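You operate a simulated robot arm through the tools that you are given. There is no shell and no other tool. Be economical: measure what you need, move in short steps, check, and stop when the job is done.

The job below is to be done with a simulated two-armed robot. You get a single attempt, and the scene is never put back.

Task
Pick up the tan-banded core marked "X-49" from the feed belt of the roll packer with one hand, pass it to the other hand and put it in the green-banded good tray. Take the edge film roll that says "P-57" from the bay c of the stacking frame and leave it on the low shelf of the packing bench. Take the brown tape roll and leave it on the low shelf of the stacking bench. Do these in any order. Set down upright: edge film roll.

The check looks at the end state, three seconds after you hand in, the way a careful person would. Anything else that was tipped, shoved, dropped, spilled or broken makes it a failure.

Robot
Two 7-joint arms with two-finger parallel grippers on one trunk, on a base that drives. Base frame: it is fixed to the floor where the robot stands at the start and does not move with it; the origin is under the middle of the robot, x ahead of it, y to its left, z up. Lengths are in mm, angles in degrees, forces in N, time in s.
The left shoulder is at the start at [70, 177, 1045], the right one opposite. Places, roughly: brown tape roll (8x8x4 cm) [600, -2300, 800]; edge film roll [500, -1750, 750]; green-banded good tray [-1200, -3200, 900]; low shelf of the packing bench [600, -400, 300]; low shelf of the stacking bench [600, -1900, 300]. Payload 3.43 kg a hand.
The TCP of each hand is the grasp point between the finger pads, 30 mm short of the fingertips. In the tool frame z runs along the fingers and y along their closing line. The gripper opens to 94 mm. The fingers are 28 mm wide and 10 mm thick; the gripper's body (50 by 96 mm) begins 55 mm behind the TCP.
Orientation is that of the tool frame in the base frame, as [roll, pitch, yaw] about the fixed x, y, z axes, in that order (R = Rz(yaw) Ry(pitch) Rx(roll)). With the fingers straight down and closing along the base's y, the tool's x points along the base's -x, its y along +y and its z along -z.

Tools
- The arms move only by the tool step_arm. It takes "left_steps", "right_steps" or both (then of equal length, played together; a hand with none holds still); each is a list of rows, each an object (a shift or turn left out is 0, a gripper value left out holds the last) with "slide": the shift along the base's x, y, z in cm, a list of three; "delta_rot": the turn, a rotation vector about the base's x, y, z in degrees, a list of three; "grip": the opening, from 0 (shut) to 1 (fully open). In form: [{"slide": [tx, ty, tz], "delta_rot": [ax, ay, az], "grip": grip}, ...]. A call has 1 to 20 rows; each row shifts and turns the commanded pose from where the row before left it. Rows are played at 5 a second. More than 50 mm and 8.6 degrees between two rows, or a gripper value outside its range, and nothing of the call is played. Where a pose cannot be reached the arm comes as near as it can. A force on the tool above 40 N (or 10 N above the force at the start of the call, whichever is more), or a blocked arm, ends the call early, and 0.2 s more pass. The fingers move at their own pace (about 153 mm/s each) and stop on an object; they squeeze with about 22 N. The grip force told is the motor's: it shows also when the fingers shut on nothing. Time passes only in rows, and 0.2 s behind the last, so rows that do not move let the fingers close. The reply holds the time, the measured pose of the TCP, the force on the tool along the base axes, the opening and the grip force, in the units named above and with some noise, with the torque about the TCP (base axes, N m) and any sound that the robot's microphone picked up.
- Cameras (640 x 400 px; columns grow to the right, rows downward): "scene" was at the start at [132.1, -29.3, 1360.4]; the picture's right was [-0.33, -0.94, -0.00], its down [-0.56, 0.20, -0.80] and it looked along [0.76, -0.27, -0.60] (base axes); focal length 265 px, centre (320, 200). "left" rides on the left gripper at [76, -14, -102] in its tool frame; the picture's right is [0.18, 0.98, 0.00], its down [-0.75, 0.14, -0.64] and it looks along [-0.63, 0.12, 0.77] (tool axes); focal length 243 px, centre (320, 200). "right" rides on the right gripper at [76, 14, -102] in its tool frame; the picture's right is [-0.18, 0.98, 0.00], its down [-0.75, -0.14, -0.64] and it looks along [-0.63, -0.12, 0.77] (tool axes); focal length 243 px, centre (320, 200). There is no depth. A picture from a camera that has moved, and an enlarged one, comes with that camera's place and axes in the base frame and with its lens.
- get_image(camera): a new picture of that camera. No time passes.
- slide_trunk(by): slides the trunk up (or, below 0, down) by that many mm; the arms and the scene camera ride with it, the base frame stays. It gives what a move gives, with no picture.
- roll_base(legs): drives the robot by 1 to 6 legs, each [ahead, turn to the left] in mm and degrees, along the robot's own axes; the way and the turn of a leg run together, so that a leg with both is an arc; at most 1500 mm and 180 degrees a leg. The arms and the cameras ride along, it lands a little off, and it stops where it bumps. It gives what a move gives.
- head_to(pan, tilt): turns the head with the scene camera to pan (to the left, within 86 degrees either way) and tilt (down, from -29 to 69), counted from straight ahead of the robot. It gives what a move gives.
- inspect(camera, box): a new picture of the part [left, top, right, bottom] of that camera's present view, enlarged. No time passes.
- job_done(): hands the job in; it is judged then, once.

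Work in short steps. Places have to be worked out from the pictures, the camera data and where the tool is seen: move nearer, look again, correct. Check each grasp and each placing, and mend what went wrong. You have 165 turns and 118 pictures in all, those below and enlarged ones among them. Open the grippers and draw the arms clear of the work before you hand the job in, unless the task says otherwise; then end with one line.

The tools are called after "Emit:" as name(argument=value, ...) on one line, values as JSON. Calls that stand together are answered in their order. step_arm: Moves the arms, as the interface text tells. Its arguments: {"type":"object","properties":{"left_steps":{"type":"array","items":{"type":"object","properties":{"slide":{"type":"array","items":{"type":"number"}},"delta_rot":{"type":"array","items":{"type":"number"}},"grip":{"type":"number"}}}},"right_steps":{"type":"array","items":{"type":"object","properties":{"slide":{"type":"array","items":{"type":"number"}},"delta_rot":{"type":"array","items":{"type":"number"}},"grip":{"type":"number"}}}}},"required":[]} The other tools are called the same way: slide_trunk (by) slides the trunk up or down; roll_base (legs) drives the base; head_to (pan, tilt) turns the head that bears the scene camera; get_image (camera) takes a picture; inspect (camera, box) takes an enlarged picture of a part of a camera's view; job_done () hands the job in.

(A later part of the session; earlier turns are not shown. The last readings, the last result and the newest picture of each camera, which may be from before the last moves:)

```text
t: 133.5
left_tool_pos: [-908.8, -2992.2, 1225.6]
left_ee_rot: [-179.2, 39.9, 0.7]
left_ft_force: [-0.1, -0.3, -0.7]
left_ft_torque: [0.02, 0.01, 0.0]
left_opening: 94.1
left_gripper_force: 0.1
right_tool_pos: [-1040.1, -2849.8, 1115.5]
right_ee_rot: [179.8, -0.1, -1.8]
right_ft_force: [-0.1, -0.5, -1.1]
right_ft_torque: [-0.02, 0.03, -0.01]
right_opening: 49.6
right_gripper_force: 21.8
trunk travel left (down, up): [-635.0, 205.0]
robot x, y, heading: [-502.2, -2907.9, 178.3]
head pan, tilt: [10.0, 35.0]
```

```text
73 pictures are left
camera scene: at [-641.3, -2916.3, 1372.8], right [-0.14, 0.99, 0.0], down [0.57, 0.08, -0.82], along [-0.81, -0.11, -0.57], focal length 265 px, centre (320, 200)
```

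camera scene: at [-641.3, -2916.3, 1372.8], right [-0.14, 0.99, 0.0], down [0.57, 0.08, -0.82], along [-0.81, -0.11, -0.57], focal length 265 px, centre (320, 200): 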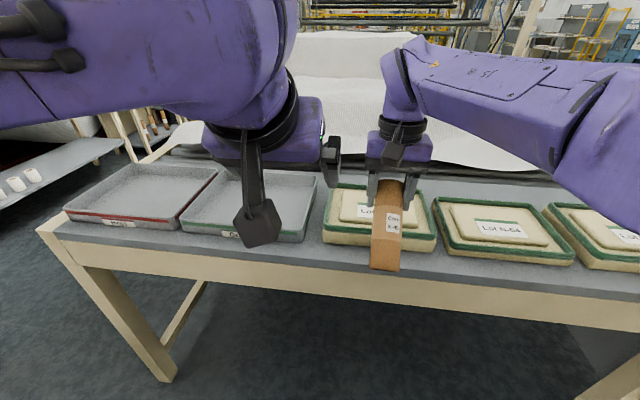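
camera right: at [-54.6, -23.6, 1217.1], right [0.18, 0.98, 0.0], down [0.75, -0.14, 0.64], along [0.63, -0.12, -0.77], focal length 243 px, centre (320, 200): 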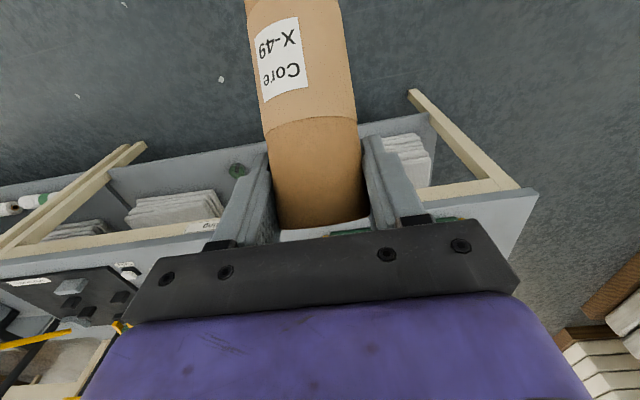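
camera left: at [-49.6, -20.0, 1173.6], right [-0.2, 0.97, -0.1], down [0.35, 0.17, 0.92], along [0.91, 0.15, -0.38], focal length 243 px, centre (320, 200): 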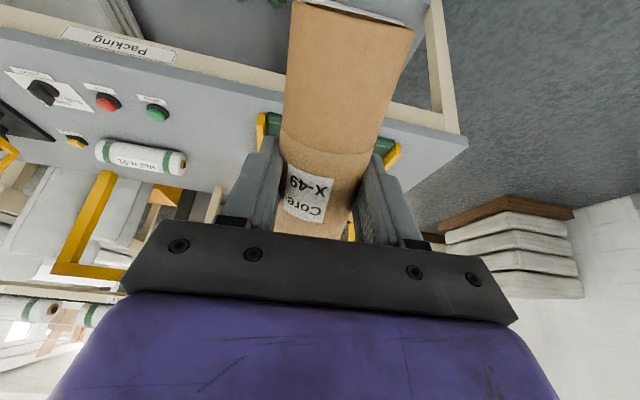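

The green-banded tray is at about (−1270, −3220), left of the robot; the red one is beyond it. I shift the robot sideways by turn–drive–turn so that the right hand faces the green tray.

Emit:
roll_base(legs=[[0, 45], [0, 45], [350, 0], [0, -45], [0, -43], [100, 0]])

Emit:
head_to(pan=0, tilt=35)

Emit:
get_image(camera="scene")

Emit:
get_image(camera="right")

```text
t: 144.6
left_tool_pos: [-1027.2, -3364.5, 1224.8]
left_ee_rot: [-179.2, 39.9, 2.6]
left_ft_force: [-0.2, 0.5, 0.3]
left_ft_torque: [-0.03, -0.01, -0.01]
left_opening: 93.9
left_gripper_force: 0.1
right_tool_pos: [-1166.0, -3226.8, 1116.0]
right_ee_rot: [179.7, -0.1, 0.2]
right_ft_force: [-0.5, 0.4, -1.2]
right_ft_torque: [0.01, 0.01, -0.04]
right_opening: 49.4
right_gripper_force: 22.0
trunk travel left (down, up): [-635.0, 205.0]
robot x, y, heading: [-619.7, -3262.9, 179.8]
head pan, tilt: [10.0, 35.0]
```

```text
t: 145.4
left_tool_pos: [-1029.9, -3364.6, 1224.8]
left_ee_rot: [-179.3, 39.9, 2.7]
left_ft_force: [-0.2, -0.1, 0.0]
left_ft_torque: [-0.02, 0.02, -0.01]
left_opening: 94.1
left_gripper_force: 0.1
right_tool_pos: [-1165.6, -3226.9, 1115.5]
right_ee_rot: [179.8, 0.0, 0.2]
right_ft_force: [-0.1, 0.0, 0.0]
right_ft_torque: [-0.03, 0.04, 0.0]
right_opening: 49.7
right_gripper_force: 22.2
trunk travel left (down, up): [-635.0, 205.0]
robot x, y, heading: [-626.1, -3263.5, 180.2]
head pan, tilt: [0.0, 35.0]
```

```text
72 pictures are left
camera scene: at [-765.0, -3264.9, 1372.7], right [0.0, 1.0, 0.0], down [0.57, 0.0, -0.82], along [-0.82, 0.0, -0.57], focal length 265 px, centre (320, 200)
```

scene: 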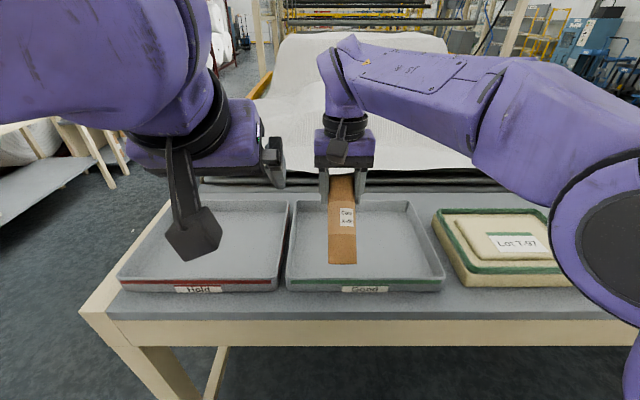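

```text
71 pictures are left
camera right: at [-1088.5, -3241.5, 1216.9], right [-0.18, -0.98, 0.0], down [-0.75, 0.14, 0.64], along [-0.63, 0.11, -0.77], focal length 243 px, centre (320, 200)
```

right: 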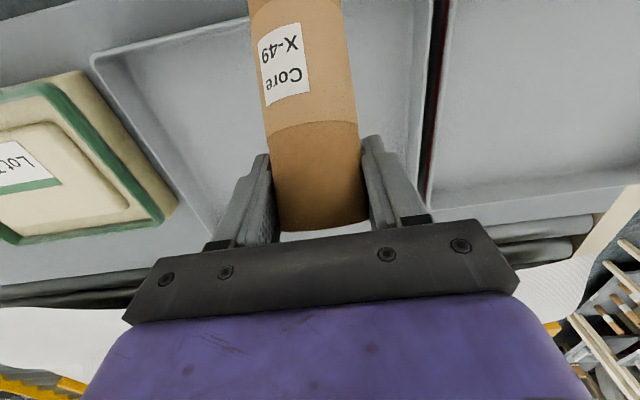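

The tray spans roughly x −1140…−1440, y −3340…−2990. I pitch the right hand forward slowly by 50° so the core hangs upright, moving further over the tray.

Emit:
step_arm(right_steps=[{"delta_rot": [0, 1.5, 0], "slide": [-0.2, 0.1, 0]}, {"delta_rot": [0, 2.5, 0], "slide": [-0.4, 0.2, 0]}, {"delta_rot": [0, 2.5, 0], "slide": [-0.4, 0.2, 0]}, {"delta_rot": [0, 2.5, 0], "slide": [-0.4, 0.2, 0]}, {"delta_rot": [0, 2.5, 0], "slide": [-0.4, 0.2, 0]}, {"delta_rot": [0, 2.5, 0], "slide": [-0.4, 0.2, 0]}, {"delta_rot": [0, 2.5, 0], "slide": [-0.4, 0.2, 0]}, {"delta_rot": [0, 2.5, 0], "slide": [-0.4, 0.2, 0]}, {"delta_rot": [0, 2.5, 0], "slide": [-0.4, 0.2, 0]}, {"delta_rot": [0, 2.5, 0], "slide": [-0.4, 0.2, 0]}, {"delta_rot": [0, 1.5, 0], "slide": [-0.2, 0.1, 0]}])

Emit:
get_image(camera="right")

```text
t: 147.8
left_tool_pos: [-1028.1, -3365.0, 1225.7]
left_ee_rot: [-179.3, 40.0, 2.6]
left_ft_force: [-0.6, 0.0, 0.2]
left_ft_torque: [0.03, -0.03, 0.01]
left_opening: 93.8
left_gripper_force: 0.0
right_tool_pos: [-1232.0, -3184.8, 1157.4]
right_ee_rot: [-179.9, 25.3, 0.4]
right_ft_force: [0.8, 0.0, 0.0]
right_ft_torque: [0.01, -0.01, -0.03]
right_opening: 50.0
right_gripper_force: 22.3
right hand out of reach, approached as far as the arm can: row 7, 8, 9, 10, 11
trunk travel left (down, up): [-635.0, 205.0]
robot x, y, heading: [-629.0, -3265.9, 180.1]
head pan, tilt: [0.0, 35.0]
```

```text
70 pictures are left
camera right: at [-1118.2, -3198.5, 1216.5], right [-0.16, -0.98, 0.08], down [-0.41, 0.14, 0.9], along [-0.9, 0.11, -0.42], focal length 243 px, centre (320, 200)
```

right: 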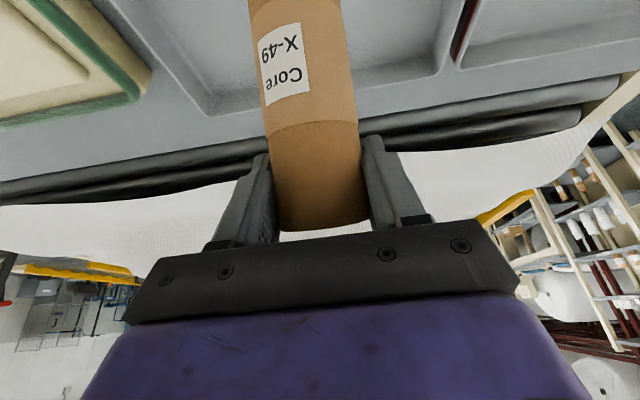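

The arm needs to work more to its own side and lower relative to the shoulder. I raise the trunk and turn the base 25° left, which puts the tray on the right arm's side.

Emit:
slide_trunk(by=200)

Emit:
roll_base(legs=[[0, 25]])

Emit:
step_arm(right_steps=[{"slide": [-0.2, 0.8, -0.5]}, {"slide": [-0.4, 1.5, -1]}, {"slide": [-0.5, 1.8, -1]}, {"slide": [-0.5, 1.8, -1]}, {"slide": [-0.5, 1.8, -1]}, {"slide": [-0.5, 1.8, -1]}, {"slide": [-0.5, 1.8, -1]}, {"slide": [-0.5, 1.8, -1]}, {"slide": [-0.5, 1.8, -1]}, {"slide": [-0.5, 1.8, -1]}, {"slide": [-0.5, 1.8, -1]}, {"slide": [-0.5, 1.8, -1]}, {"slide": [-0.5, 1.8, -1]}, {"slide": [-0.5, 1.8, -1]}, {"slide": [-0.5, 1.8, -0.5]}, {"slide": [-0.5, 1.8, 0]}, {"slide": [-0.3, 1, 0]}])

```text
t: 149.9
left_tool_pos: [-1027.7, -3365.5, 1424.2]
left_ee_rot: [-179.3, 39.9, 2.7]
left_ft_force: [-0.5, 0.0, -0.4]
left_ft_torque: [0.02, 0.01, -0.01]
left_opening: 93.8
left_gripper_force: 0.0
right_tool_pos: [-1231.8, -3185.4, 1358.5]
right_ee_rot: [-180.0, 25.2, 0.6]
right_ft_force: [0.3, 0.5, -0.5]
right_ft_torque: [0.01, -0.03, -0.02]
right_opening: 49.7
right_gripper_force: 22.4
trunk travel left (down, up): [-835.0, 5.0]
robot x, y, heading: [-626.3, -3265.1, 179.7]
head pan, tilt: [0.0, 35.0]
```

```text
t: 151.6
left_tool_pos: [-946.6, -3526.6, 1425.5]
left_ee_rot: [-179.3, 40.0, 27.9]
left_ft_force: [0.9, -0.5, -0.1]
left_ft_torque: [-0.01, 0.04, -0.01]
left_opening: 94.0
left_gripper_force: 0.0
right_tool_pos: [-1208.7, -3449.7, 1357.4]
right_ee_rot: [-179.9, 25.2, 25.7]
right_ft_force: [-0.3, -0.3, -0.1]
right_ft_torque: [0.02, 0.01, 0.05]
right_opening: 50.0
right_gripper_force: 22.3
trunk travel left (down, up): [-835.0, 5.0]
robot x, y, heading: [-625.7, -3263.0, -154.7]
head pan, tilt: [0.0, 35.0]
```

```text
t: 155.2
left_tool_pos: [-947.1, -3525.8, 1425.4]
left_ee_rot: [-179.3, 39.9, 27.9]
left_ft_force: [-0.4, 0.7, 0.2]
left_ft_torque: [-0.02, 0.01, 0.01]
left_opening: 93.7
left_gripper_force: 0.0
right_tool_pos: [-1285.7, -3165.3, 1215.6]
right_ee_rot: [-180.0, 25.3, 25.8]
right_ft_force: [0.2, 0.4, -0.2]
right_ft_torque: [-0.01, 0.01, -0.03]
right_opening: 49.8
right_gripper_force: 22.5
trunk travel left (down, up): [-835.0, 5.0]
robot x, y, heading: [-626.6, -3267.4, -155.0]
head pan, tilt: [0.0, 35.0]
```

Right hand is now over the tray centre. I finish the pitch (25° more) while lowering gently, then look.

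Emit:
step_arm(right_steps=[{"delta_rot": [-0.63, 1.36, 0], "slide": [0, 0, -0.5]}, {"delta_rot": [-1.06, 2.27, 0], "slide": [0, 0, -1]}, {"delta_rot": [-1.06, 2.27, 0], "slide": [0, 0, -1]}, {"delta_rot": [-1.06, 2.27, 0], "slide": [0, 0, -1]}, {"delta_rot": [-1.06, 2.27, 0], "slide": [0, 0, -1]}, {"delta_rot": [-1.06, 2.27, 0], "slide": [0, 0, -1]}, {"delta_rot": [-1.06, 2.27, 0], "slide": [0, 0, -1]}, {"delta_rot": [-1.06, 2.27, 0], "slide": [0, 0, -1]}, {"delta_rot": [-1.06, 2.27, 0], "slide": [0, 0, -1]}, {"delta_rot": [-1.06, 2.27, 0], "slide": [0, 0, -1]}, {"delta_rot": [-0.5, 1, 0], "slide": [0, 0, -0.5]}])

Emit:
head_to(pan=-30, tilt=40)

Emit:
get_image(camera="scene")

Emit:
get_image(camera="right")

```text
t: 157.6
left_tool_pos: [-946.7, -3527.0, 1425.2]
left_ee_rot: [-179.4, 39.9, 27.9]
left_ft_force: [-0.5, 0.4, 0.8]
left_ft_torque: [-0.02, 0.02, -0.01]
left_opening: 94.0
left_gripper_force: 0.1
right_tool_pos: [-1291.3, -3156.8, 1119.2]
right_ee_rot: [-179.8, 50.3, 26.2]
right_ft_force: [0.0, 0.1, -0.4]
right_ft_torque: [-0.02, 0.0, -0.01]
right_opening: 49.3
right_gripper_force: 21.7
right hand out of reach, approached as far as the arm can: row 10, 11
trunk travel left (down, up): [-835.0, 5.0]
robot x, y, heading: [-629.3, -3265.6, -154.5]
head pan, tilt: [0.0, 35.0]
```

```text
t: 158.6
left_tool_pos: [-946.7, -3526.6, 1425.4]
left_ee_rot: [-179.4, 39.9, 27.9]
left_ft_force: [1.3, -0.4, 1.1]
left_ft_torque: [-0.01, 0.0, 0.01]
left_opening: 94.0
left_gripper_force: 0.0
right_tool_pos: [-1290.5, -3157.0, 1119.7]
right_ee_rot: [-179.7, 50.3, 26.3]
right_ft_force: [-0.5, 0.3, -0.3]
right_ft_torque: [-0.01, 0.03, -0.01]
right_opening: 49.8
right_gripper_force: 22.5
trunk travel left (down, up): [-835.0, 5.0]
robot x, y, heading: [-625.2, -3266.4, -154.6]
head pan, tilt: [-30.0, 40.0]
```

```text
69 pictures are left
camera scene: at [-756.3, -3279.2, 1565.2], right [0.08, 1.0, 0.0], down [0.64, -0.05, -0.77], along [-0.76, 0.06, -0.64], focal length 265 px, centre (320, 200)
```

scene: 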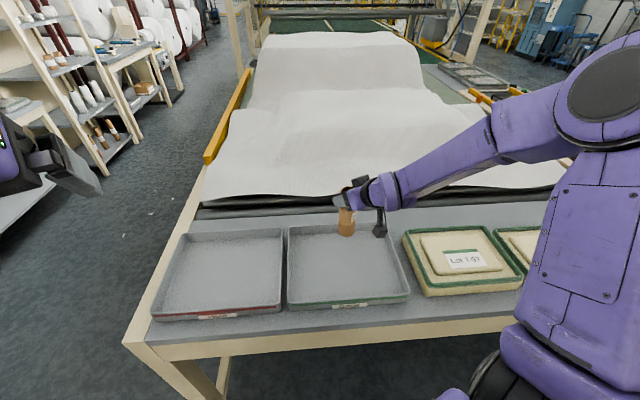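

```text
68 pictures are left
camera right: at [-1168.9, -3114.9, 1125.2], right [0.33, -0.93, 0.14], down [-0.05, 0.13, 0.99], along [-0.94, -0.33, 0.0], focal length 243 px, centre (320, 200)
```

right: 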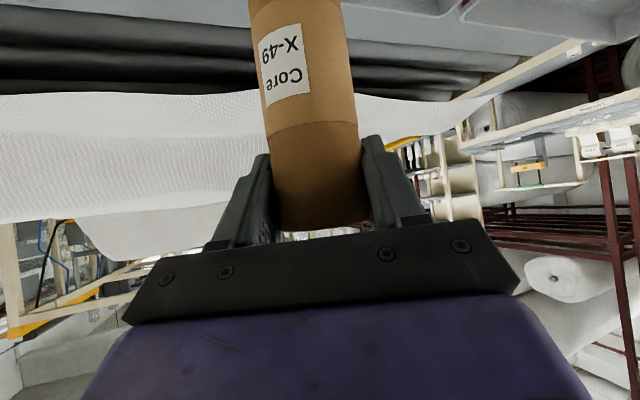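

The core hangs upright over the tray. I lower it using the trunk (keeping the arm posture), 60 mm first.

Emit:
slide_trunk(by=-60)

Emit:
inspect(camera="scene", box=[270, 160, 430, 320])

```text
t: 159.6
left_tool_pos: [-947.9, -3526.8, 1365.2]
left_ee_rot: [-179.4, 40.0, 27.8]
left_ft_force: [0.5, -0.3, 0.4]
left_ft_torque: [0.0, 0.01, 0.04]
left_opening: 94.0
left_gripper_force: 0.1
right_tool_pos: [-1290.3, -3157.6, 1059.8]
right_ee_rot: [-179.7, 50.3, 26.2]
right_ft_force: [-0.5, 0.7, -0.4]
right_ft_torque: [0.0, 0.01, -0.02]
right_opening: 49.8
right_gripper_force: 22.4
trunk travel left (down, up): [-775.0, 65.0]
robot x, y, heading: [-625.9, -3264.1, -154.8]
head pan, tilt: [-30.0, 40.0]
```

```text
2.50 times, centred on (350, 240) of scene
camera zoom: at [-756.1, -3278.9, 1505.2], right [0.08, 1.0, 0.0], down [0.64, -0.05, -0.77], along [-0.76, 0.06, -0.64], focal length 663 px, centre (245, 100)
```

zoom: 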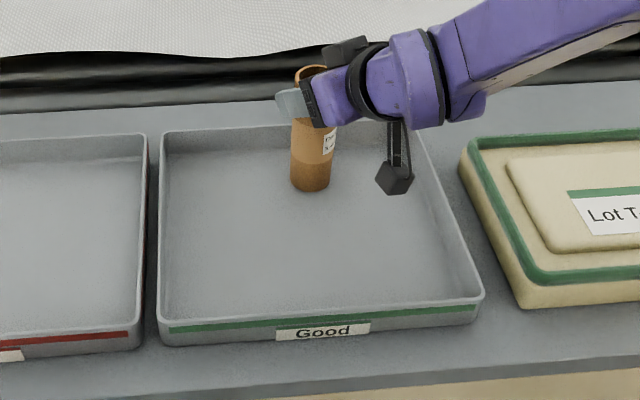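

The core bottom is at z≈935, above the tray floor near its back. I lower 25 mm more and watch forces.

Emit:
slide_trunk(by=-25)

Emit:
inspect(camera="scene", box=[270, 160, 430, 320])

```text
t: 160.3
left_tool_pos: [-945.2, -3526.7, 1340.3]
left_ee_rot: [-179.3, 40.1, 27.9]
left_ft_force: [0.0, -0.3, 0.9]
left_ft_torque: [0.0, -0.01, 0.05]
left_opening: 94.2
left_gripper_force: 0.0
right_tool_pos: [-1288.2, -3157.0, 1036.2]
right_ee_rot: [-179.8, 50.4, 26.4]
right_ft_force: [0.3, 1.0, 16.0]
right_ft_torque: [-0.09, 0.26, -0.03]
right_opening: 49.9
right_gripper_force: 22.1
trunk travel left (down, up): [-750.0, 90.0]
robot x, y, heading: [-626.4, -3264.1, -154.8]
head pan, tilt: [-30.0, 40.0]
```

```text
2.50 times, centred on (350, 240) of scene
camera zoom: at [-753.5, -3278.3, 1480.5], right [0.08, 1.0, 0.0], down [0.64, -0.05, -0.77], along [-0.76, 0.06, -0.64], focal length 663 px, centre (245, 100)
```

zoom: 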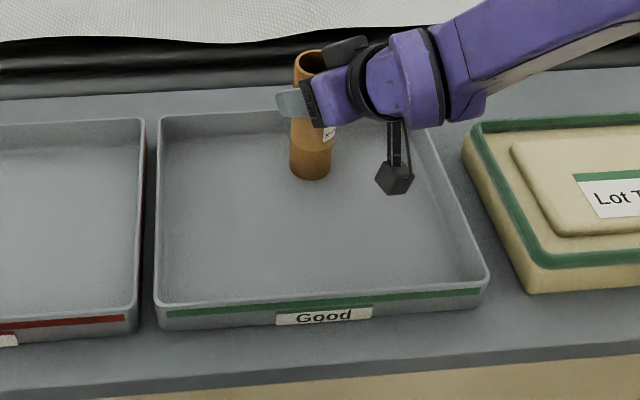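

Contact: 16 N upward, the core stands on the tray floor. I open and withdraw along the hand's axis.

Emit:
step_arm(right_steps=[{"slide": [0, 0, 0.2]}, {"grip": 0.7}, {"grip": 1}, {}, {"slide": [0.7, 0.3, 0.65]}, {"slide": [1.4, 0.65, 1.3]}, {"slide": [2.1, 1, 2]}, {"slide": [2.1, 1, 2]}, {"slide": [2.1, 1, 2]}])

Emit:
get_image(camera="scene")

```text
t: 162.3
left_tool_pos: [-946.0, -3527.9, 1341.2]
left_ee_rot: [-179.2, 40.1, 28.0]
left_ft_force: [0.7, -0.5, -0.5]
left_ft_torque: [0.01, -0.03, 0.0]
left_opening: 93.8
left_gripper_force: 0.0
right_tool_pos: [-1266.1, -3146.1, 1059.3]
right_ee_rot: [-179.6, 50.3, 26.3]
right_ft_force: [-0.5, 0.2, 0.8]
right_ft_torque: [-0.01, 0.0, 0.0]
right_opening: 94.4
right_gripper_force: 0.1
right hand out of reach, approached as far as the arm can: row 7, 8, 9
trunk travel left (down, up): [-750.0, 90.0]
robot x, y, heading: [-623.7, -3265.0, -154.6]
head pan, tilt: [-30.0, 40.0]
```

```text
65 pictures are left
camera scene: at [-755.5, -3278.8, 1480.3], right [0.08, 1.0, 0.0], down [0.64, -0.05, -0.77], along [-0.76, 0.06, -0.64], focal length 265 px, centre (320, 200)
```

scene: 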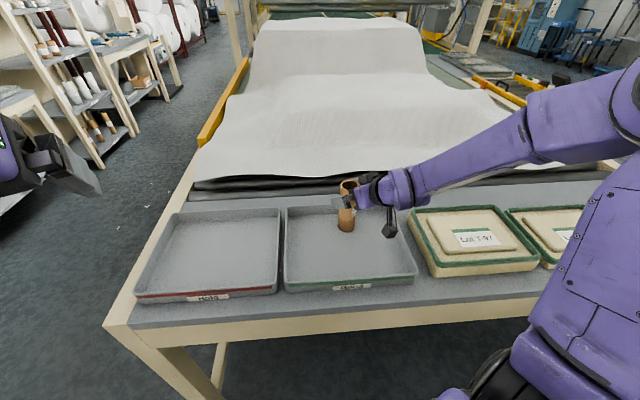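

Fingers are open around the upright core, and the arm can't retract further on its own. I back the base straight away, which withdraws the hand along its heading.

Emit:
roll_base(legs=[[-200, 0]])

Emit:
get_image(camera="scene")

```text
t: 163.9
left_tool_pos: [-767.8, -3443.7, 1339.6]
left_ee_rot: [-179.3, 39.8, 28.0]
left_ft_force: [0.6, 0.8, 1.2]
left_ft_torque: [-0.02, -0.01, 0.0]
left_opening: 94.2
left_gripper_force: 0.1
right_tool_pos: [-1086.9, -3062.2, 1059.8]
right_ee_rot: [-179.7, 50.2, 26.3]
right_ft_force: [0.4, 0.7, 0.0]
right_ft_torque: [0.0, -0.03, -0.02]
right_opening: 93.9
right_gripper_force: 0.1
trunk travel left (down, up): [-750.0, 90.0]
robot x, y, heading: [-447.4, -3178.7, -154.7]
head pan, tilt: [-30.0, 40.0]
```

```text
64 pictures are left
camera scene: at [-578.2, -3194.9, 1480.0], right [0.08, 1.0, 0.0], down [0.64, -0.05, -0.77], along [-0.76, 0.06, -0.64], focal length 265 px, centre (320, 200)
```

scene: 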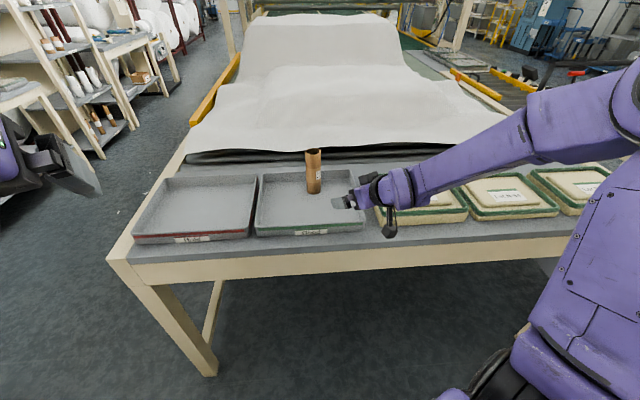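

X‑49 stands in the green-banded tray. Next, the tape and film roll: I back off, raise the trunk, and drive to in front of the stacking bench.

Emit:
slide_trunk(by=85)

Emit:
roll_base(legs=[[-200, 0], [0, -132.5], [880, 0], [0, -72.5]])

Emit:
head_to(pan=0, tilt=40)

Emit:
get_image(camera="scene")

```text
t: 165.1
left_tool_pos: [-767.4, -3442.9, 1425.6]
left_ee_rot: [-179.3, 39.9, 28.1]
left_ft_force: [-0.4, 0.4, 0.2]
left_ft_torque: [0.03, -0.05, 0.0]
left_opening: 93.9
left_gripper_force: 0.1
right_tool_pos: [-1086.3, -3062.9, 1144.6]
right_ee_rot: [-179.7, 50.2, 26.2]
right_ft_force: [-0.4, 0.7, -0.7]
right_ft_torque: [0.0, 0.02, 0.01]
right_opening: 94.1
right_gripper_force: 0.1
trunk travel left (down, up): [-835.0, 5.0]
robot x, y, heading: [-446.5, -3177.2, -154.6]
head pan, tilt: [-30.0, 40.0]
```

```text
t: 179.4
left_tool_pos: [355.2, -2129.7, 1424.9]
left_ee_rot: [-179.3, 39.9, -175.0]
left_ft_force: [0.6, -0.9, 0.4]
left_ft_torque: [-0.01, -0.01, -0.01]
left_opening: 93.8
left_gripper_force: 0.1
right_tool_pos: [500.7, -2605.8, 1145.2]
right_ee_rot: [-179.8, 50.3, -176.6]
right_ft_force: [-0.1, -0.6, -0.8]
right_ft_torque: [0.0, -0.03, 0.0]
right_opening: 94.2
right_gripper_force: 0.1
trunk travel left (down, up): [-835.0, 5.0]
robot x, y, heading: [-42.2, -2250.9, 2.3]
head pan, tilt: [-30.0, 40.0]
```

```text
t: 180.4
left_tool_pos: [354.1, -2131.2, 1425.5]
left_ee_rot: [-179.3, 39.8, -174.9]
left_ft_force: [0.2, -0.1, -0.6]
left_ft_torque: [0.03, -0.02, -0.02]
left_opening: 94.0
left_gripper_force: 0.1
right_tool_pos: [501.6, -2605.6, 1143.8]
right_ee_rot: [-179.7, 50.3, -176.5]
right_ft_force: [-0.6, 0.3, -0.1]
right_ft_torque: [0.01, 0.03, 0.0]
right_opening: 93.9
right_gripper_force: 0.1
trunk travel left (down, up): [-835.0, 5.0]
robot x, y, heading: [-43.7, -2244.7, 2.6]
head pan, tilt: [0.0, 40.0]
```

```text
63 pictures are left
camera scene: at [91.8, -2242.7, 1565.2], right [0.04, -1.0, 0.0], down [-0.64, -0.03, -0.77], along [0.77, 0.03, -0.64], focal length 265 px, centre (320, 200)
```

scene: 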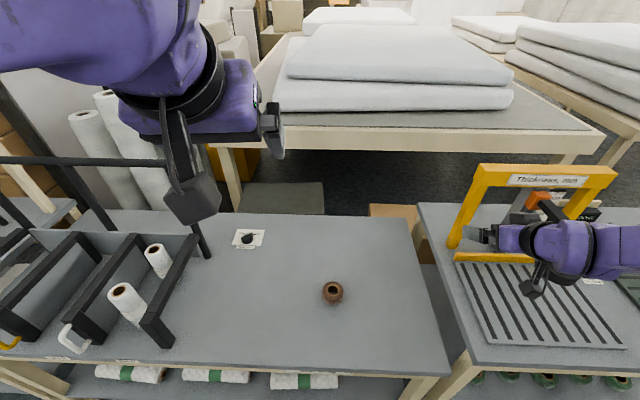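

The brown tape lies at about (555, −2267), 80 mm wide. I'd use the right hand, so I shift the robot to y≈−2000: back off, turn, drive, turn back.

Emit:
roll_base(legs=[[-300, 0], [0, 87.4], [270, 0], [0, -90]])

Emit:
head_to(pan=0, tilt=38)

Emit:
get_image(camera="scene")

```text
t: 191.5
left_tool_pos: [59.2, -1896.7, 1424.5]
left_ee_rot: [-179.2, 39.8, -177.7]
left_ft_force: [0.0, -0.3, 0.0]
left_ft_torque: [0.0, -0.01, -0.03]
left_opening: 93.9
left_gripper_force: 0.1
right_tool_pos: [180.0, -2379.6, 1144.7]
right_ee_rot: [-179.6, 50.3, -179.6]
right_ft_force: [-1.5, 0.8, -0.6]
right_ft_torque: [0.02, -0.01, 0.01]
right_opening: 93.9
right_gripper_force: 0.0
trunk travel left (down, up): [-835.0, 5.0]
robot x, y, heading: [-345.6, -1990.0, -0.8]
head pan, tilt: [0.0, 40.0]
```

```text
t: 192.1
left_tool_pos: [57.9, -1897.0, 1425.7]
left_ee_rot: [-179.2, 39.8, -177.8]
left_ft_force: [-0.1, 0.3, -0.1]
left_ft_torque: [-0.02, 0.0, 0.0]
left_opening: 94.1
left_gripper_force: 0.0
right_tool_pos: [181.1, -2378.1, 1143.9]
right_ee_rot: [-179.6, 50.3, -179.5]
right_ft_force: [-0.6, 0.1, 0.1]
right_ft_torque: [0.0, 0.01, 0.02]
right_opening: 93.7
right_gripper_force: 0.1
trunk travel left (down, up): [-835.0, 5.0]
robot x, y, heading: [-346.3, -1995.3, -0.7]
head pan, tilt: [0.0, 38.0]
```

```text
62 pictures are left
camera scene: at [-208.4, -1994.9, 1568.2], right [-0.01, -1.0, 0.0], down [-0.62, 0.01, -0.79], along [0.79, -0.01, -0.62], focal length 265 px, centre (320, 200)
```

scene: 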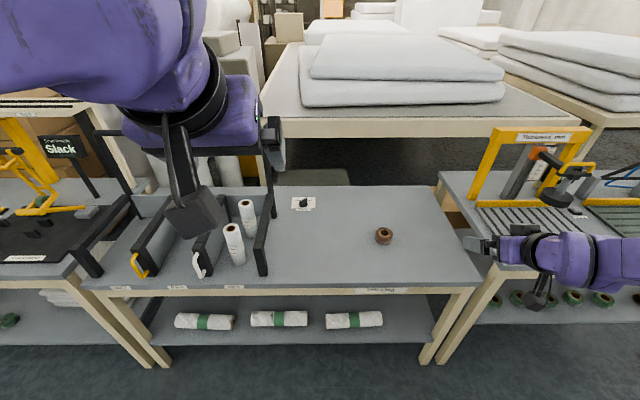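

Bays a–c hold two upright film rolls, and the low shelf has free space at its right end (y −2310…−2480, x≈440). I drive forward 290 mm and bring the right hand, pointing down, above the tape.

Emit:
roll_base(legs=[[290, 0.7]])

Emit:
step_arm(right_steps=[{"delta_rot": [0, 7, 0], "slide": [0, 0, 0]}, {"delta_rot": [0, 7, 0]}, {"delta_rot": [0, 7, 0]}, {"delta_rot": [0, 7, 0], "slide": [1, 1.5, 0]}, {"delta_rot": [0, 7, 0], "slide": [1.5, 2, 0]}, {"delta_rot": [0, 7, 0], "slide": [1.5, 2, 0]}, {"delta_rot": [0, 8.2, 0], "slide": [1.5, 2, -2]}, {"slide": [1.5, 2, -3]}, {"slide": [1.5, 2, -4]}])

Emit:
get_image(camera="right")

```text
t: 194.1
left_tool_pos: [343.7, -1891.0, 1426.2]
left_ee_rot: [-179.1, 40.0, -177.0]
left_ft_force: [0.4, -0.7, 0.2]
left_ft_torque: [-0.01, 0.0, 0.02]
left_opening: 93.8
left_gripper_force: 0.1
right_tool_pos: [474.0, -2371.5, 1145.1]
right_ee_rot: [-179.8, 50.5, -178.5]
right_ft_force: [-0.1, 0.0, 0.6]
right_ft_torque: [0.01, 0.01, -0.04]
right_opening: 93.8
right_gripper_force: 0.0
trunk travel left (down, up): [-835.0, 5.0]
robot x, y, heading: [-58.5, -1994.4, 0.5]
head pan, tilt: [0.0, 38.0]
```

```text
t: 196.1
left_tool_pos: [347.7, -1890.9, 1425.5]
left_ee_rot: [-179.3, 39.9, -176.9]
left_ft_force: [0.2, -0.2, -0.1]
left_ft_torque: [0.03, 0.02, -0.01]
left_opening: 93.9
left_gripper_force: 0.1
right_tool_pos: [561.5, -2256.9, 1054.2]
right_ee_rot: [179.3, 0.1, -179.1]
right_ft_force: [0.3, 1.2, -0.3]
right_ft_torque: [0.0, 0.0, 0.01]
right_opening: 94.0
right_gripper_force: 0.0
trunk travel left (down, up): [-835.0, 5.0]
robot x, y, heading: [-55.2, -1991.2, 0.4]
head pan, tilt: [0.0, 38.0]
```

```text
61 pictures are left
camera right: at [485.8, -2246.4, 1154.5], right [0.17, 0.99, 0.01], down [0.76, -0.14, 0.64], along [0.63, -0.1, -0.77], focal length 243 px, centre (320, 200)
```

right: 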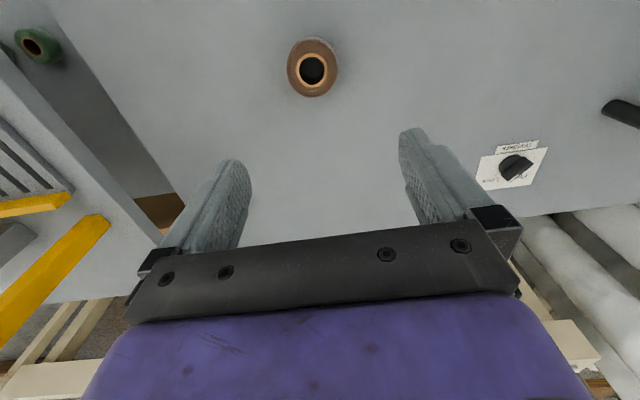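

Tape centre ≈ (554, −2265), about 75 mm wide. I centre and descend to z≈900 for a recheck.

Emit:
step_arm(right_steps=[{"slide": [-0.8, -0.8, -4], "delta_rot": [0.7, 0, -0.9]}, {"slide": [0, 0, -4]}, {"slide": [0, 0, -4]}, {"slide": [0, 0, -3]}, {}])

Emit:
get_image(camera="right")

```text
t: 197.3
left_tool_pos: [345.7, -1890.7, 1426.4]
left_ee_rot: [-179.2, 39.9, -176.9]
left_ft_force: [-0.2, -0.3, -0.1]
left_ft_torque: [-0.01, -0.01, -0.01]
left_opening: 94.1
left_gripper_force: 0.1
right_tool_pos: [551.3, -2266.7, 906.3]
right_ee_rot: [178.5, 0.0, -179.9]
right_ft_force: [-0.9, -0.1, 0.2]
right_ft_torque: [0.0, 0.0, 0.02]
right_opening: 94.1
right_gripper_force: 0.1
trunk travel left (down, up): [-835.0, 5.0]
robot x, y, heading: [-54.6, -1994.7, 0.5]
head pan, tilt: [0.0, 38.0]
```

```text
60 pictures are left
camera right: at [475.8, -2254.8, 1007.6], right [0.18, 0.98, 0.03], down [0.75, -0.16, 0.64], along [0.63, -0.1, -0.77], focal length 243 px, centre (320, 200)
```

right: 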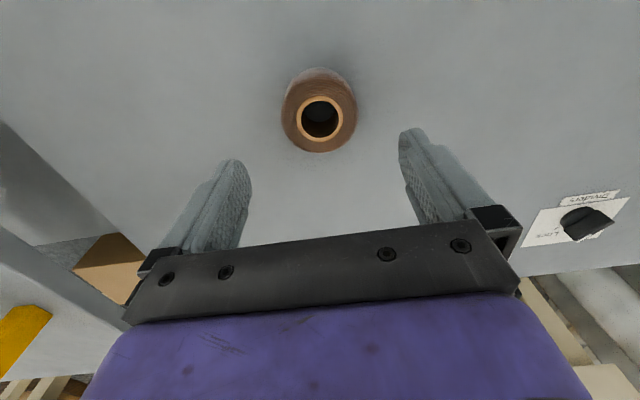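

Top face centre ≈ (555, −2265), diameter ≈70 mm. I correct the small roll and descend to z≈797, then close.

Emit:
step_arm(right_steps=[{"slide": [0.4, 0.1, -3], "delta_rot": [-1.5, 0, 0]}, {"slide": [0, 0, -3]}, {"slide": [0, 0, -3]}, {"slide": [0, 0, -1.7]}, {"grip": 0}, {}, {}])

Emit:
get_image(camera="right")

```text
t: 198.9
left_tool_pos: [346.5, -1891.1, 1424.2]
left_ee_rot: [-179.1, 39.9, -176.8]
left_ft_force: [-0.5, 0.7, -0.3]
left_ft_torque: [0.0, -0.01, 0.02]
left_opening: 94.0
left_gripper_force: 0.0
right_tool_pos: [555.9, -2264.4, 798.6]
right_ee_rot: [179.9, 0.0, 180.0]
right_ft_force: [-0.7, 0.4, 0.0]
right_ft_torque: [-0.01, -0.02, 0.0]
right_opening: 70.4
right_gripper_force: 22.3
trunk travel left (down, up): [-835.0, 5.0]
robot x, y, heading: [-56.9, -1995.5, 0.4]
head pan, tilt: [0.0, 38.0]
```

```text
59 pictures are left
camera right: at [480.9, -2249.9, 900.1], right [0.18, 0.98, 0.0], down [0.75, -0.14, 0.64], along [0.63, -0.12, -0.77], focal length 243 px, centre (320, 200)
```

right: 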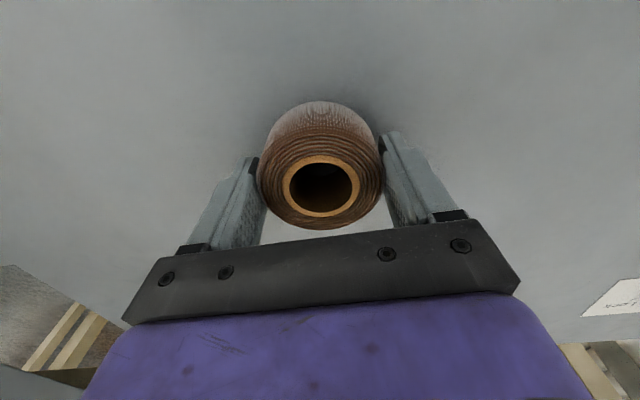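

Tape gripped at 70 mm. I lift it, then back the robot off the bench.

Emit:
step_arm(right_steps=[{"slide": [0, 0, 1]}, {"slide": [0, 0, 2]}, {"slide": [0, 0, 3]}, {"slide": [0, 0, 3]}, {"slide": [0, 0, 3]}, {"slide": [0, 0, 3]}, {"slide": [0, 0, 3]}, {"slide": [0, 0, 3]}, {"slide": [0, 0, 3]}, {"slide": [-1, 0, 3]}, {"slide": [-1, -1, 3]}, {"slide": [-1, -1, 3]}, {"slide": [-1, -1, 3]}, {"slide": [-1, -1, 2]}, {"slide": [-1, -1, 1]}])

Emit:
roll_base(legs=[[-430, -0.4]])

Emit:
slide_trunk(by=-400)

Emit:
slide_trunk(by=-380)

Emit:
head_to(pan=-20, tilt=30)

Emit:
get_image(camera="scene")

```text
t: 202.1
left_tool_pos: [345.5, -1891.0, 1424.8]
left_ee_rot: [-179.3, 40.1, -177.0]
left_ft_force: [-0.2, 0.2, 0.2]
left_ft_torque: [0.01, -0.02, 0.03]
left_opening: 94.0
left_gripper_force: 0.1
right_tool_pos: [498.6, -2313.5, 1189.2]
right_ee_rot: [-180.0, 0.1, 180.0]
right_ft_force: [-0.1, 0.4, 0.1]
right_ft_torque: [-0.01, 0.02, 0.02]
right_opening: 70.5
right_gripper_force: 21.8
trunk travel left (down, up): [-835.0, 5.0]
robot x, y, heading: [-53.6, -1993.6, 0.2]
head pan, tilt: [0.0, 38.0]
```

```text
t: 204.8
left_tool_pos: [-78.2, -1895.4, 1425.4]
left_ee_rot: [-179.4, 39.8, -177.4]
left_ft_force: [0.3, -0.5, 0.3]
left_ft_torque: [0.01, 0.03, -0.02]
left_opening: 94.1
left_gripper_force: 0.1
right_tool_pos: [72.7, -2318.3, 1188.0]
right_ee_rot: [-179.9, -0.1, 179.6]
right_ft_force: [0.3, -0.2, -1.1]
right_ft_torque: [0.0, 0.03, 0.02]
right_opening: 70.3
right_gripper_force: 21.9
trunk travel left (down, up): [-835.0, 5.0]
robot x, y, heading: [-481.2, -1993.8, -0.1]
head pan, tilt: [0.0, 38.0]
```

```text
t: 208.6
left_tool_pos: [-80.0, -1894.6, 1025.3]
left_ee_rot: [-179.1, 39.9, -177.4]
left_ft_force: [0.5, -0.2, 0.3]
left_ft_torque: [0.0, 0.01, 0.01]
left_opening: 94.0
left_gripper_force: 0.0
right_tool_pos: [70.3, -2318.0, 788.7]
right_ee_rot: [180.0, 0.1, 179.7]
right_ft_force: [0.8, -0.5, -0.7]
right_ft_torque: [0.01, -0.02, 0.0]
right_opening: 70.0
right_gripper_force: 21.9
trunk travel left (down, up): [-435.0, 405.0]
robot x, y, heading: [-483.4, -1995.0, 0.1]
head pan, tilt: [0.0, 38.0]
```

```text
t: 212.2
left_tool_pos: [-80.4, -1895.5, 645.6]
left_ee_rot: [-179.2, 39.9, -177.4]
left_ft_force: [-0.6, -0.2, -0.5]
left_ft_torque: [-0.03, -0.02, -0.01]
left_opening: 93.9
left_gripper_force: 0.1
right_tool_pos: [70.1, -2317.8, 407.8]
right_ee_rot: [-179.9, 0.1, 179.6]
right_ft_force: [0.7, -0.8, -0.2]
right_ft_torque: [0.0, 0.0, 0.0]
right_opening: 70.0
right_gripper_force: 22.1
trunk travel left (down, up): [-55.0, 785.0]
robot x, y, heading: [-480.8, -1993.1, -0.0]
head pan, tilt: [0.0, 38.0]
```

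```text
t: 213.1
left_tool_pos: [-79.5, -1895.0, 645.6]
left_ee_rot: [-179.2, 39.9, -177.5]
left_ft_force: [0.5, 0.0, -0.5]
left_ft_torque: [0.01, -0.02, -0.02]
left_opening: 93.9
left_gripper_force: 0.0
right_tool_pos: [70.4, -2318.6, 407.5]
right_ee_rot: [179.8, 0.1, 179.7]
right_ft_force: [0.9, -0.2, 0.5]
right_ft_torque: [-0.03, 0.01, -0.01]
right_opening: 69.8
right_gripper_force: 22.2
trunk travel left (down, up): [-55.0, 785.0]
robot x, y, heading: [-481.4, -1997.6, 0.1]
head pan, tilt: [-20.0, 30.0]
```

```text
58 pictures are left
camera scene: at [-347.2, -2026.4, 800.5], right [-0.34, -0.94, 0.0], down [-0.47, 0.17, -0.87], along [0.81, -0.3, -0.5], focal length 265 px, centre (320, 200)
```

scene: 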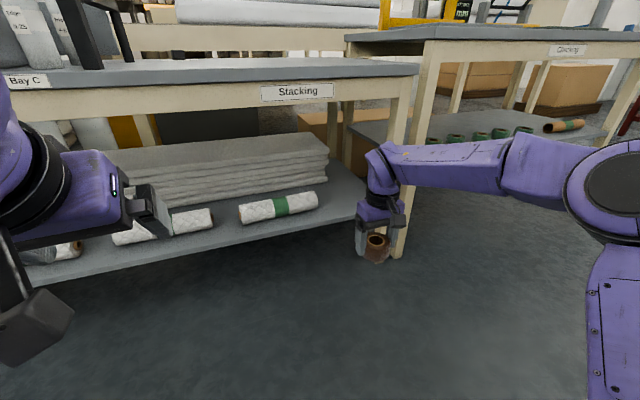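

Clear view: the shelf is free to the right of the third roll. I lower slightly, shift the hand to y≈−2375 and +5 cm in x, then drive in part of the way.

Emit:
slide_trunk(by=-40)

Emit:
step_arm(right_steps=[{"slide": [1, -1, 0]}, {"slide": [1, -1.5, 0]}, {"slide": [1, -1.5, 0]}, {"slide": [1, -1.2, 0]}, {"slide": [1, -0.5, 0]}])

Emit:
roll_base(legs=[[180, 0]])

Emit:
get_image(camera="scene")

Emit:
get_image(camera="right")

```text
t: 213.9
left_tool_pos: [-79.3, -1894.6, 605.2]
left_ee_rot: [-179.3, 39.9, -177.4]
left_ft_force: [0.5, 0.3, 0.5]
left_ft_torque: [-0.02, 0.04, 0.01]
left_opening: 94.0
left_gripper_force: 0.0
right_tool_pos: [71.4, -2318.1, 367.6]
right_ee_rot: [-179.9, 0.1, 179.6]
right_ft_force: [-0.7, -0.2, -0.3]
right_ft_torque: [-0.01, 0.01, 0.02]
right_opening: 69.7
right_gripper_force: 21.6
trunk travel left (down, up): [-15.0, 825.0]
robot x, y, heading: [-480.9, -1996.8, -0.0]
head pan, tilt: [-20.0, 30.0]
```

```text
t: 215.1
left_tool_pos: [-79.4, -1895.4, 604.7]
left_ee_rot: [-179.3, 39.9, -177.4]
left_ft_force: [-0.2, 0.0, 0.3]
left_ft_torque: [0.01, 0.0, 0.0]
left_opening: 94.2
left_gripper_force: 0.1
right_tool_pos: [120.7, -2375.4, 367.6]
right_ee_rot: [179.9, 0.1, 179.7]
right_ft_force: [-0.6, 0.6, -0.5]
right_ft_torque: [-0.01, 0.02, -0.03]
right_opening: 69.6
right_gripper_force: 22.4
trunk travel left (down, up): [-15.0, 825.0]
robot x, y, heading: [-483.7, -1994.4, 0.2]
head pan, tilt: [-20.0, 30.0]
```

```text
t: 216.6
left_tool_pos: [95.2, -1897.6, 605.2]
left_ee_rot: [-179.3, 39.9, -177.4]
left_ft_force: [-1.1, -0.1, 0.1]
left_ft_torque: [0.0, 0.0, -0.01]
left_opening: 93.9
left_gripper_force: 0.1
right_tool_pos: [294.7, -2376.5, 366.8]
right_ee_rot: [-179.9, 0.1, 179.5]
right_ft_force: [-1.0, -0.1, -1.0]
right_ft_torque: [-0.01, -0.03, -0.02]
right_opening: 69.9
right_gripper_force: 22.4
trunk travel left (down, up): [-15.0, 825.0]
robot x, y, heading: [-307.9, -1998.3, -0.3]
head pan, tilt: [-20.0, 30.0]
```

```text
57 pictures are left
camera scene: at [-172.0, -2026.8, 760.5], right [-0.34, -0.94, 0.0], down [-0.47, 0.17, -0.87], along [0.81, -0.3, -0.5], focal length 265 px, centre (320, 200)
```

scene: 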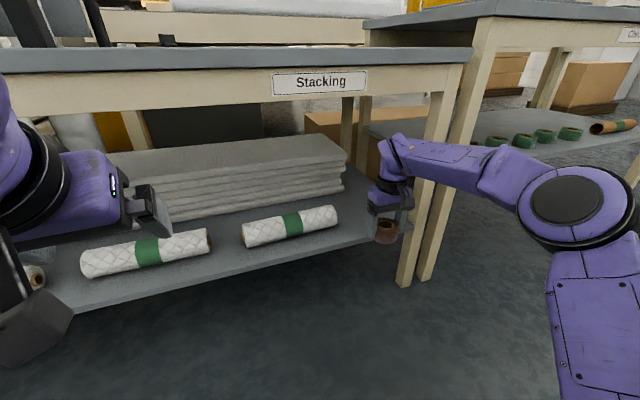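

```text
56 pictures are left
camera right: at [218.9, -2362.3, 467.6], right [0.19, 0.98, 0.0], down [0.75, -0.15, 0.64], along [0.63, -0.12, -0.77], focal length 243 px, centre (320, 200)
```

right: 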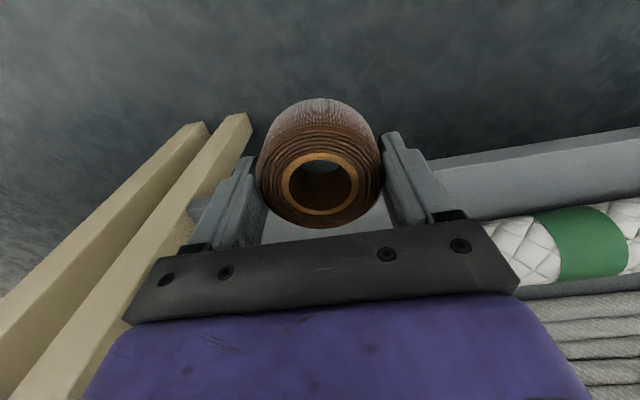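

The leg is ~180 mm away, the shelf front at x≈362. I raise 2 cm for clearance, shift 1.5 cm away from the roll, and drive in 125 mm.

Emit:
step_arm(right_steps=[{"slide": [0, -0.7, 1]}, {"slide": [0, -0.8, 1]}, {}])

Emit:
roll_base(legs=[[128, 0.3]])

Emit:
get_image(camera="scene")

Emit:
get_image(camera="right")

```text
t: 217.4
left_tool_pos: [95.1, -1895.3, 606.0]
left_ee_rot: [-179.3, 39.8, -177.4]
left_ft_force: [-0.3, 0.2, 0.9]
left_ft_torque: [-0.01, 0.01, 0.04]
left_opening: 94.1
left_gripper_force: 0.0
right_tool_pos: [295.0, -2392.4, 385.0]
right_ee_rot: [-180.0, 0.1, 179.5]
right_ft_force: [-0.7, 0.1, -0.8]
right_ft_torque: [-0.01, 0.02, -0.02]
right_opening: 69.6
right_gripper_force: 22.4
trunk travel left (down, up): [-15.0, 825.0]
robot x, y, heading: [-305.6, -1997.1, -0.0]
head pan, tilt: [-20.0, 30.0]
```

```text
t: 218.7
left_tool_pos: [222.4, -1894.5, 603.6]
left_ee_rot: [-179.3, 39.8, -177.3]
left_ft_force: [0.1, 0.7, 0.6]
left_ft_torque: [0.01, 0.01, -0.01]
left_opening: 93.9
left_gripper_force: 0.1
right_tool_pos: [424.0, -2390.8, 384.7]
right_ee_rot: [-180.0, 0.2, 179.7]
right_ft_force: [0.7, -0.1, 0.4]
right_ft_torque: [0.01, 0.0, -0.02]
right_opening: 69.7
right_gripper_force: 21.4
trunk travel left (down, up): [-15.0, 825.0]
robot x, y, heading: [-181.3, -1995.3, 0.1]
head pan, tilt: [-20.0, 30.0]
```

```text
55 pictures are left
camera scene: at [-44.9, -2026.5, 760.5], right [-0.34, -0.94, 0.0], down [-0.47, 0.17, -0.87], along [0.81, -0.3, -0.5], focal length 265 px, centre (320, 200)
```

scene: 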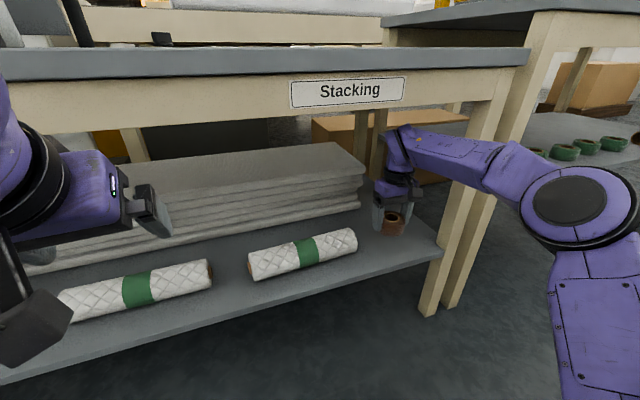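

```text
54 pictures are left
camera right: at [347.5, -2376.1, 486.2], right [0.19, 0.98, 0.0], down [0.75, -0.14, 0.64], along [0.63, -0.12, -0.77], focal length 243 px, centre (320, 200)
```

right: 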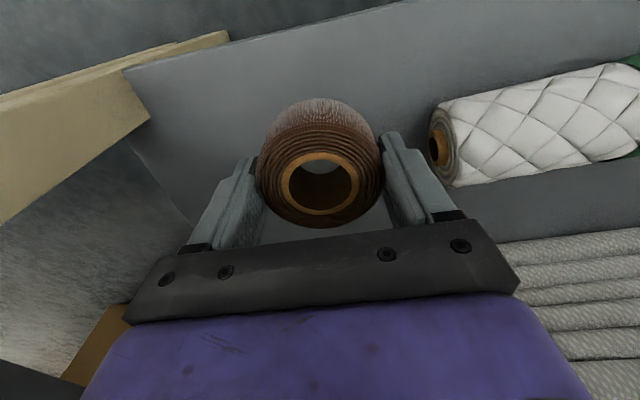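

The tape is over the free end of the shelf, clear of the roll. I lower step by step until the force shows contact.

Emit:
step_arm(right_steps=[{"slide": [0, 0, -1]}, {"slide": [0, 0, -1]}, {"slide": [0, 0, -0.5]}, {"slide": [0, 0, -0.5]}, {}])

```text
t: 219.9
left_tool_pos: [222.6, -1894.8, 605.5]
left_ee_rot: [-179.3, 39.9, -177.3]
left_ft_force: [-0.2, -0.7, 0.1]
left_ft_torque: [0.0, -0.02, 0.0]
left_opening: 93.8
left_gripper_force: 0.1
right_tool_pos: [421.5, -2391.0, 355.8]
right_ee_rot: [180.0, 0.1, 179.7]
right_ft_force: [0.0, -0.6, 0.1]
right_ft_torque: [0.0, 0.02, -0.01]
right_opening: 69.6
right_gripper_force: 21.9
trunk travel left (down, up): [-15.0, 825.0]
robot x, y, heading: [-179.2, -1996.1, 0.3]
head pan, tilt: [-20.0, 30.0]
```

No contact yet at z 356; I continue in small steps, since a force rise ends the call.

Emit:
step_arm(right_steps=[{"slide": [0, 0, -0.6]}, {"slide": [0, 0, -0.6]}, {"slide": [0, 0, -0.5]}, {"slide": [0, 0, -0.4]}, {}])

```text
t: 221.1
left_tool_pos: [222.9, -1894.5, 604.5]
left_ee_rot: [-179.2, 39.8, -177.3]
left_ft_force: [0.2, 1.0, 0.6]
left_ft_torque: [-0.01, 0.01, 0.02]
left_opening: 94.1
left_gripper_force: 0.1
right_tool_pos: [422.9, -2390.9, 332.9]
right_ee_rot: [179.9, 0.1, 179.7]
right_ft_force: [-1.1, 0.9, -1.3]
right_ft_torque: [-0.07, 0.01, -0.02]
right_opening: 69.6
right_gripper_force: 21.9
trunk travel left (down, up): [-15.0, 825.0]
robot x, y, heading: [-181.7, -1992.6, -0.0]
head pan, tilt: [-20.0, 30.0]
```

Still free at z 333; continuing.

Emit:
step_arm(right_steps=[{"slide": [0, 0, -0.4]}, {"slide": [0, 0, -0.4]}, {"slide": [0, 0, -0.4]}, {"slide": [0, 0, -0.4]}, {}])

Emit:
inspect(camera="scene", box=[340, 150, 460, 270])

```text
t: 222.3
left_tool_pos: [221.6, -1894.7, 605.2]
left_ee_rot: [-179.2, 40.1, -177.2]
left_ft_force: [0.7, -0.2, -0.8]
left_ft_torque: [-0.01, 0.03, 0.03]
left_opening: 94.0
left_gripper_force: 0.1
right_tool_pos: [422.9, -2390.2, 319.2]
right_ee_rot: [-179.9, 0.2, 179.7]
right_ft_force: [2.4, -0.3, 4.9]
right_ft_torque: [0.02, 0.03, 0.0]
right_opening: 69.7
right_gripper_force: 21.5
trunk travel left (down, up): [-15.0, 825.0]
robot x, y, heading: [-180.2, -1995.0, -0.2]
head pan, tilt: [-20.0, 30.0]
```

```text
3.33 times, centred on (400, 210) of scene
camera zoom: at [-45.2, -2026.2, 760.7], right [-0.34, -0.94, 0.0], down [-0.47, 0.17, -0.87], along [0.81, -0.3, -0.5], focal length 884 px, centre (53, 167)
```

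zoom: 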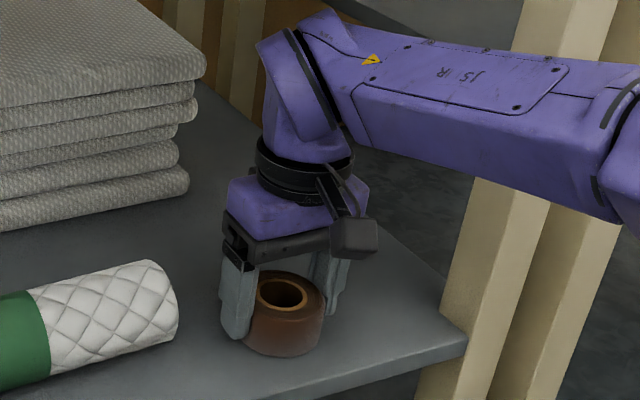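

Contact at z≈319: the tape stands on the shelf. I open, lift 6 cm, and back out.

Emit:
step_arm(right_steps=[{"slide": [0, 0, -0.1]}, {"grip": 1}, {}, {}, {"slide": [0, 0, 2]}, {"slide": [0, 0, 2]}, {"slide": [0, 0, 2.5]}, {}])

Emit:
roll_base(legs=[[-330, 0]])

Emit:
get_image(camera="scene")

```text
t: 224.1
left_tool_pos: [222.9, -1894.9, 604.5]
left_ee_rot: [-179.2, 40.0, -177.3]
left_ft_force: [-0.3, 0.7, -0.4]
left_ft_torque: [0.01, 0.05, -0.03]
left_opening: 94.2
left_gripper_force: 0.1
right_tool_pos: [420.6, -2390.8, 382.2]
right_ee_rot: [-179.9, 0.1, 179.8]
right_ft_force: [-1.4, -0.7, -0.4]
right_ft_torque: [-0.02, 0.0, -0.01]
right_opening: 94.0
right_gripper_force: 0.0
trunk travel left (down, up): [-15.0, 825.0]
robot x, y, heading: [-176.9, -1998.1, 0.1]
head pan, tilt: [-20.0, 30.0]
```

```text
t: 226.2
left_tool_pos: [-94.9, -1896.9, 605.6]
left_ee_rot: [-179.1, 39.9, -177.5]
left_ft_force: [0.8, -0.5, 0.7]
left_ft_torque: [0.0, -0.01, -0.04]
left_opening: 93.7
left_gripper_force: 0.0
right_tool_pos: [102.2, -2393.4, 381.5]
right_ee_rot: [-180.0, 0.2, 179.5]
right_ft_force: [-0.7, -1.1, 0.2]
right_ft_torque: [0.03, -0.01, -0.02]
right_opening: 93.8
right_gripper_force: 0.0
trunk travel left (down, up): [-15.0, 825.0]
robot x, y, heading: [-494.0, -1995.0, -0.3]
head pan, tilt: [-20.0, 30.0]
```

```text
52 pictures are left
camera scene: at [-361.8, -2026.7, 760.6], right [-0.34, -0.94, 0.0], down [-0.47, 0.17, -0.87], along [0.81, -0.3, -0.5], focal length 265 px, centre (320, 200)
```

scene: 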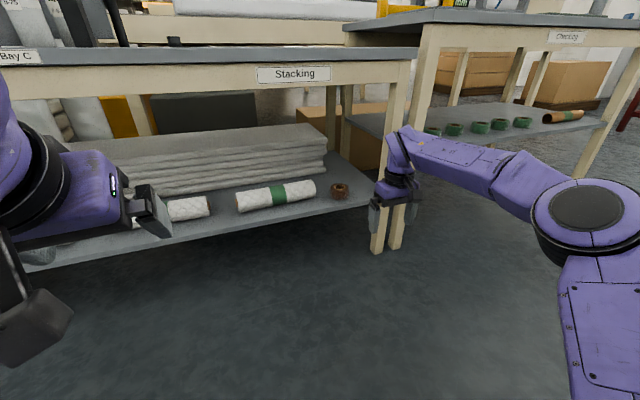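

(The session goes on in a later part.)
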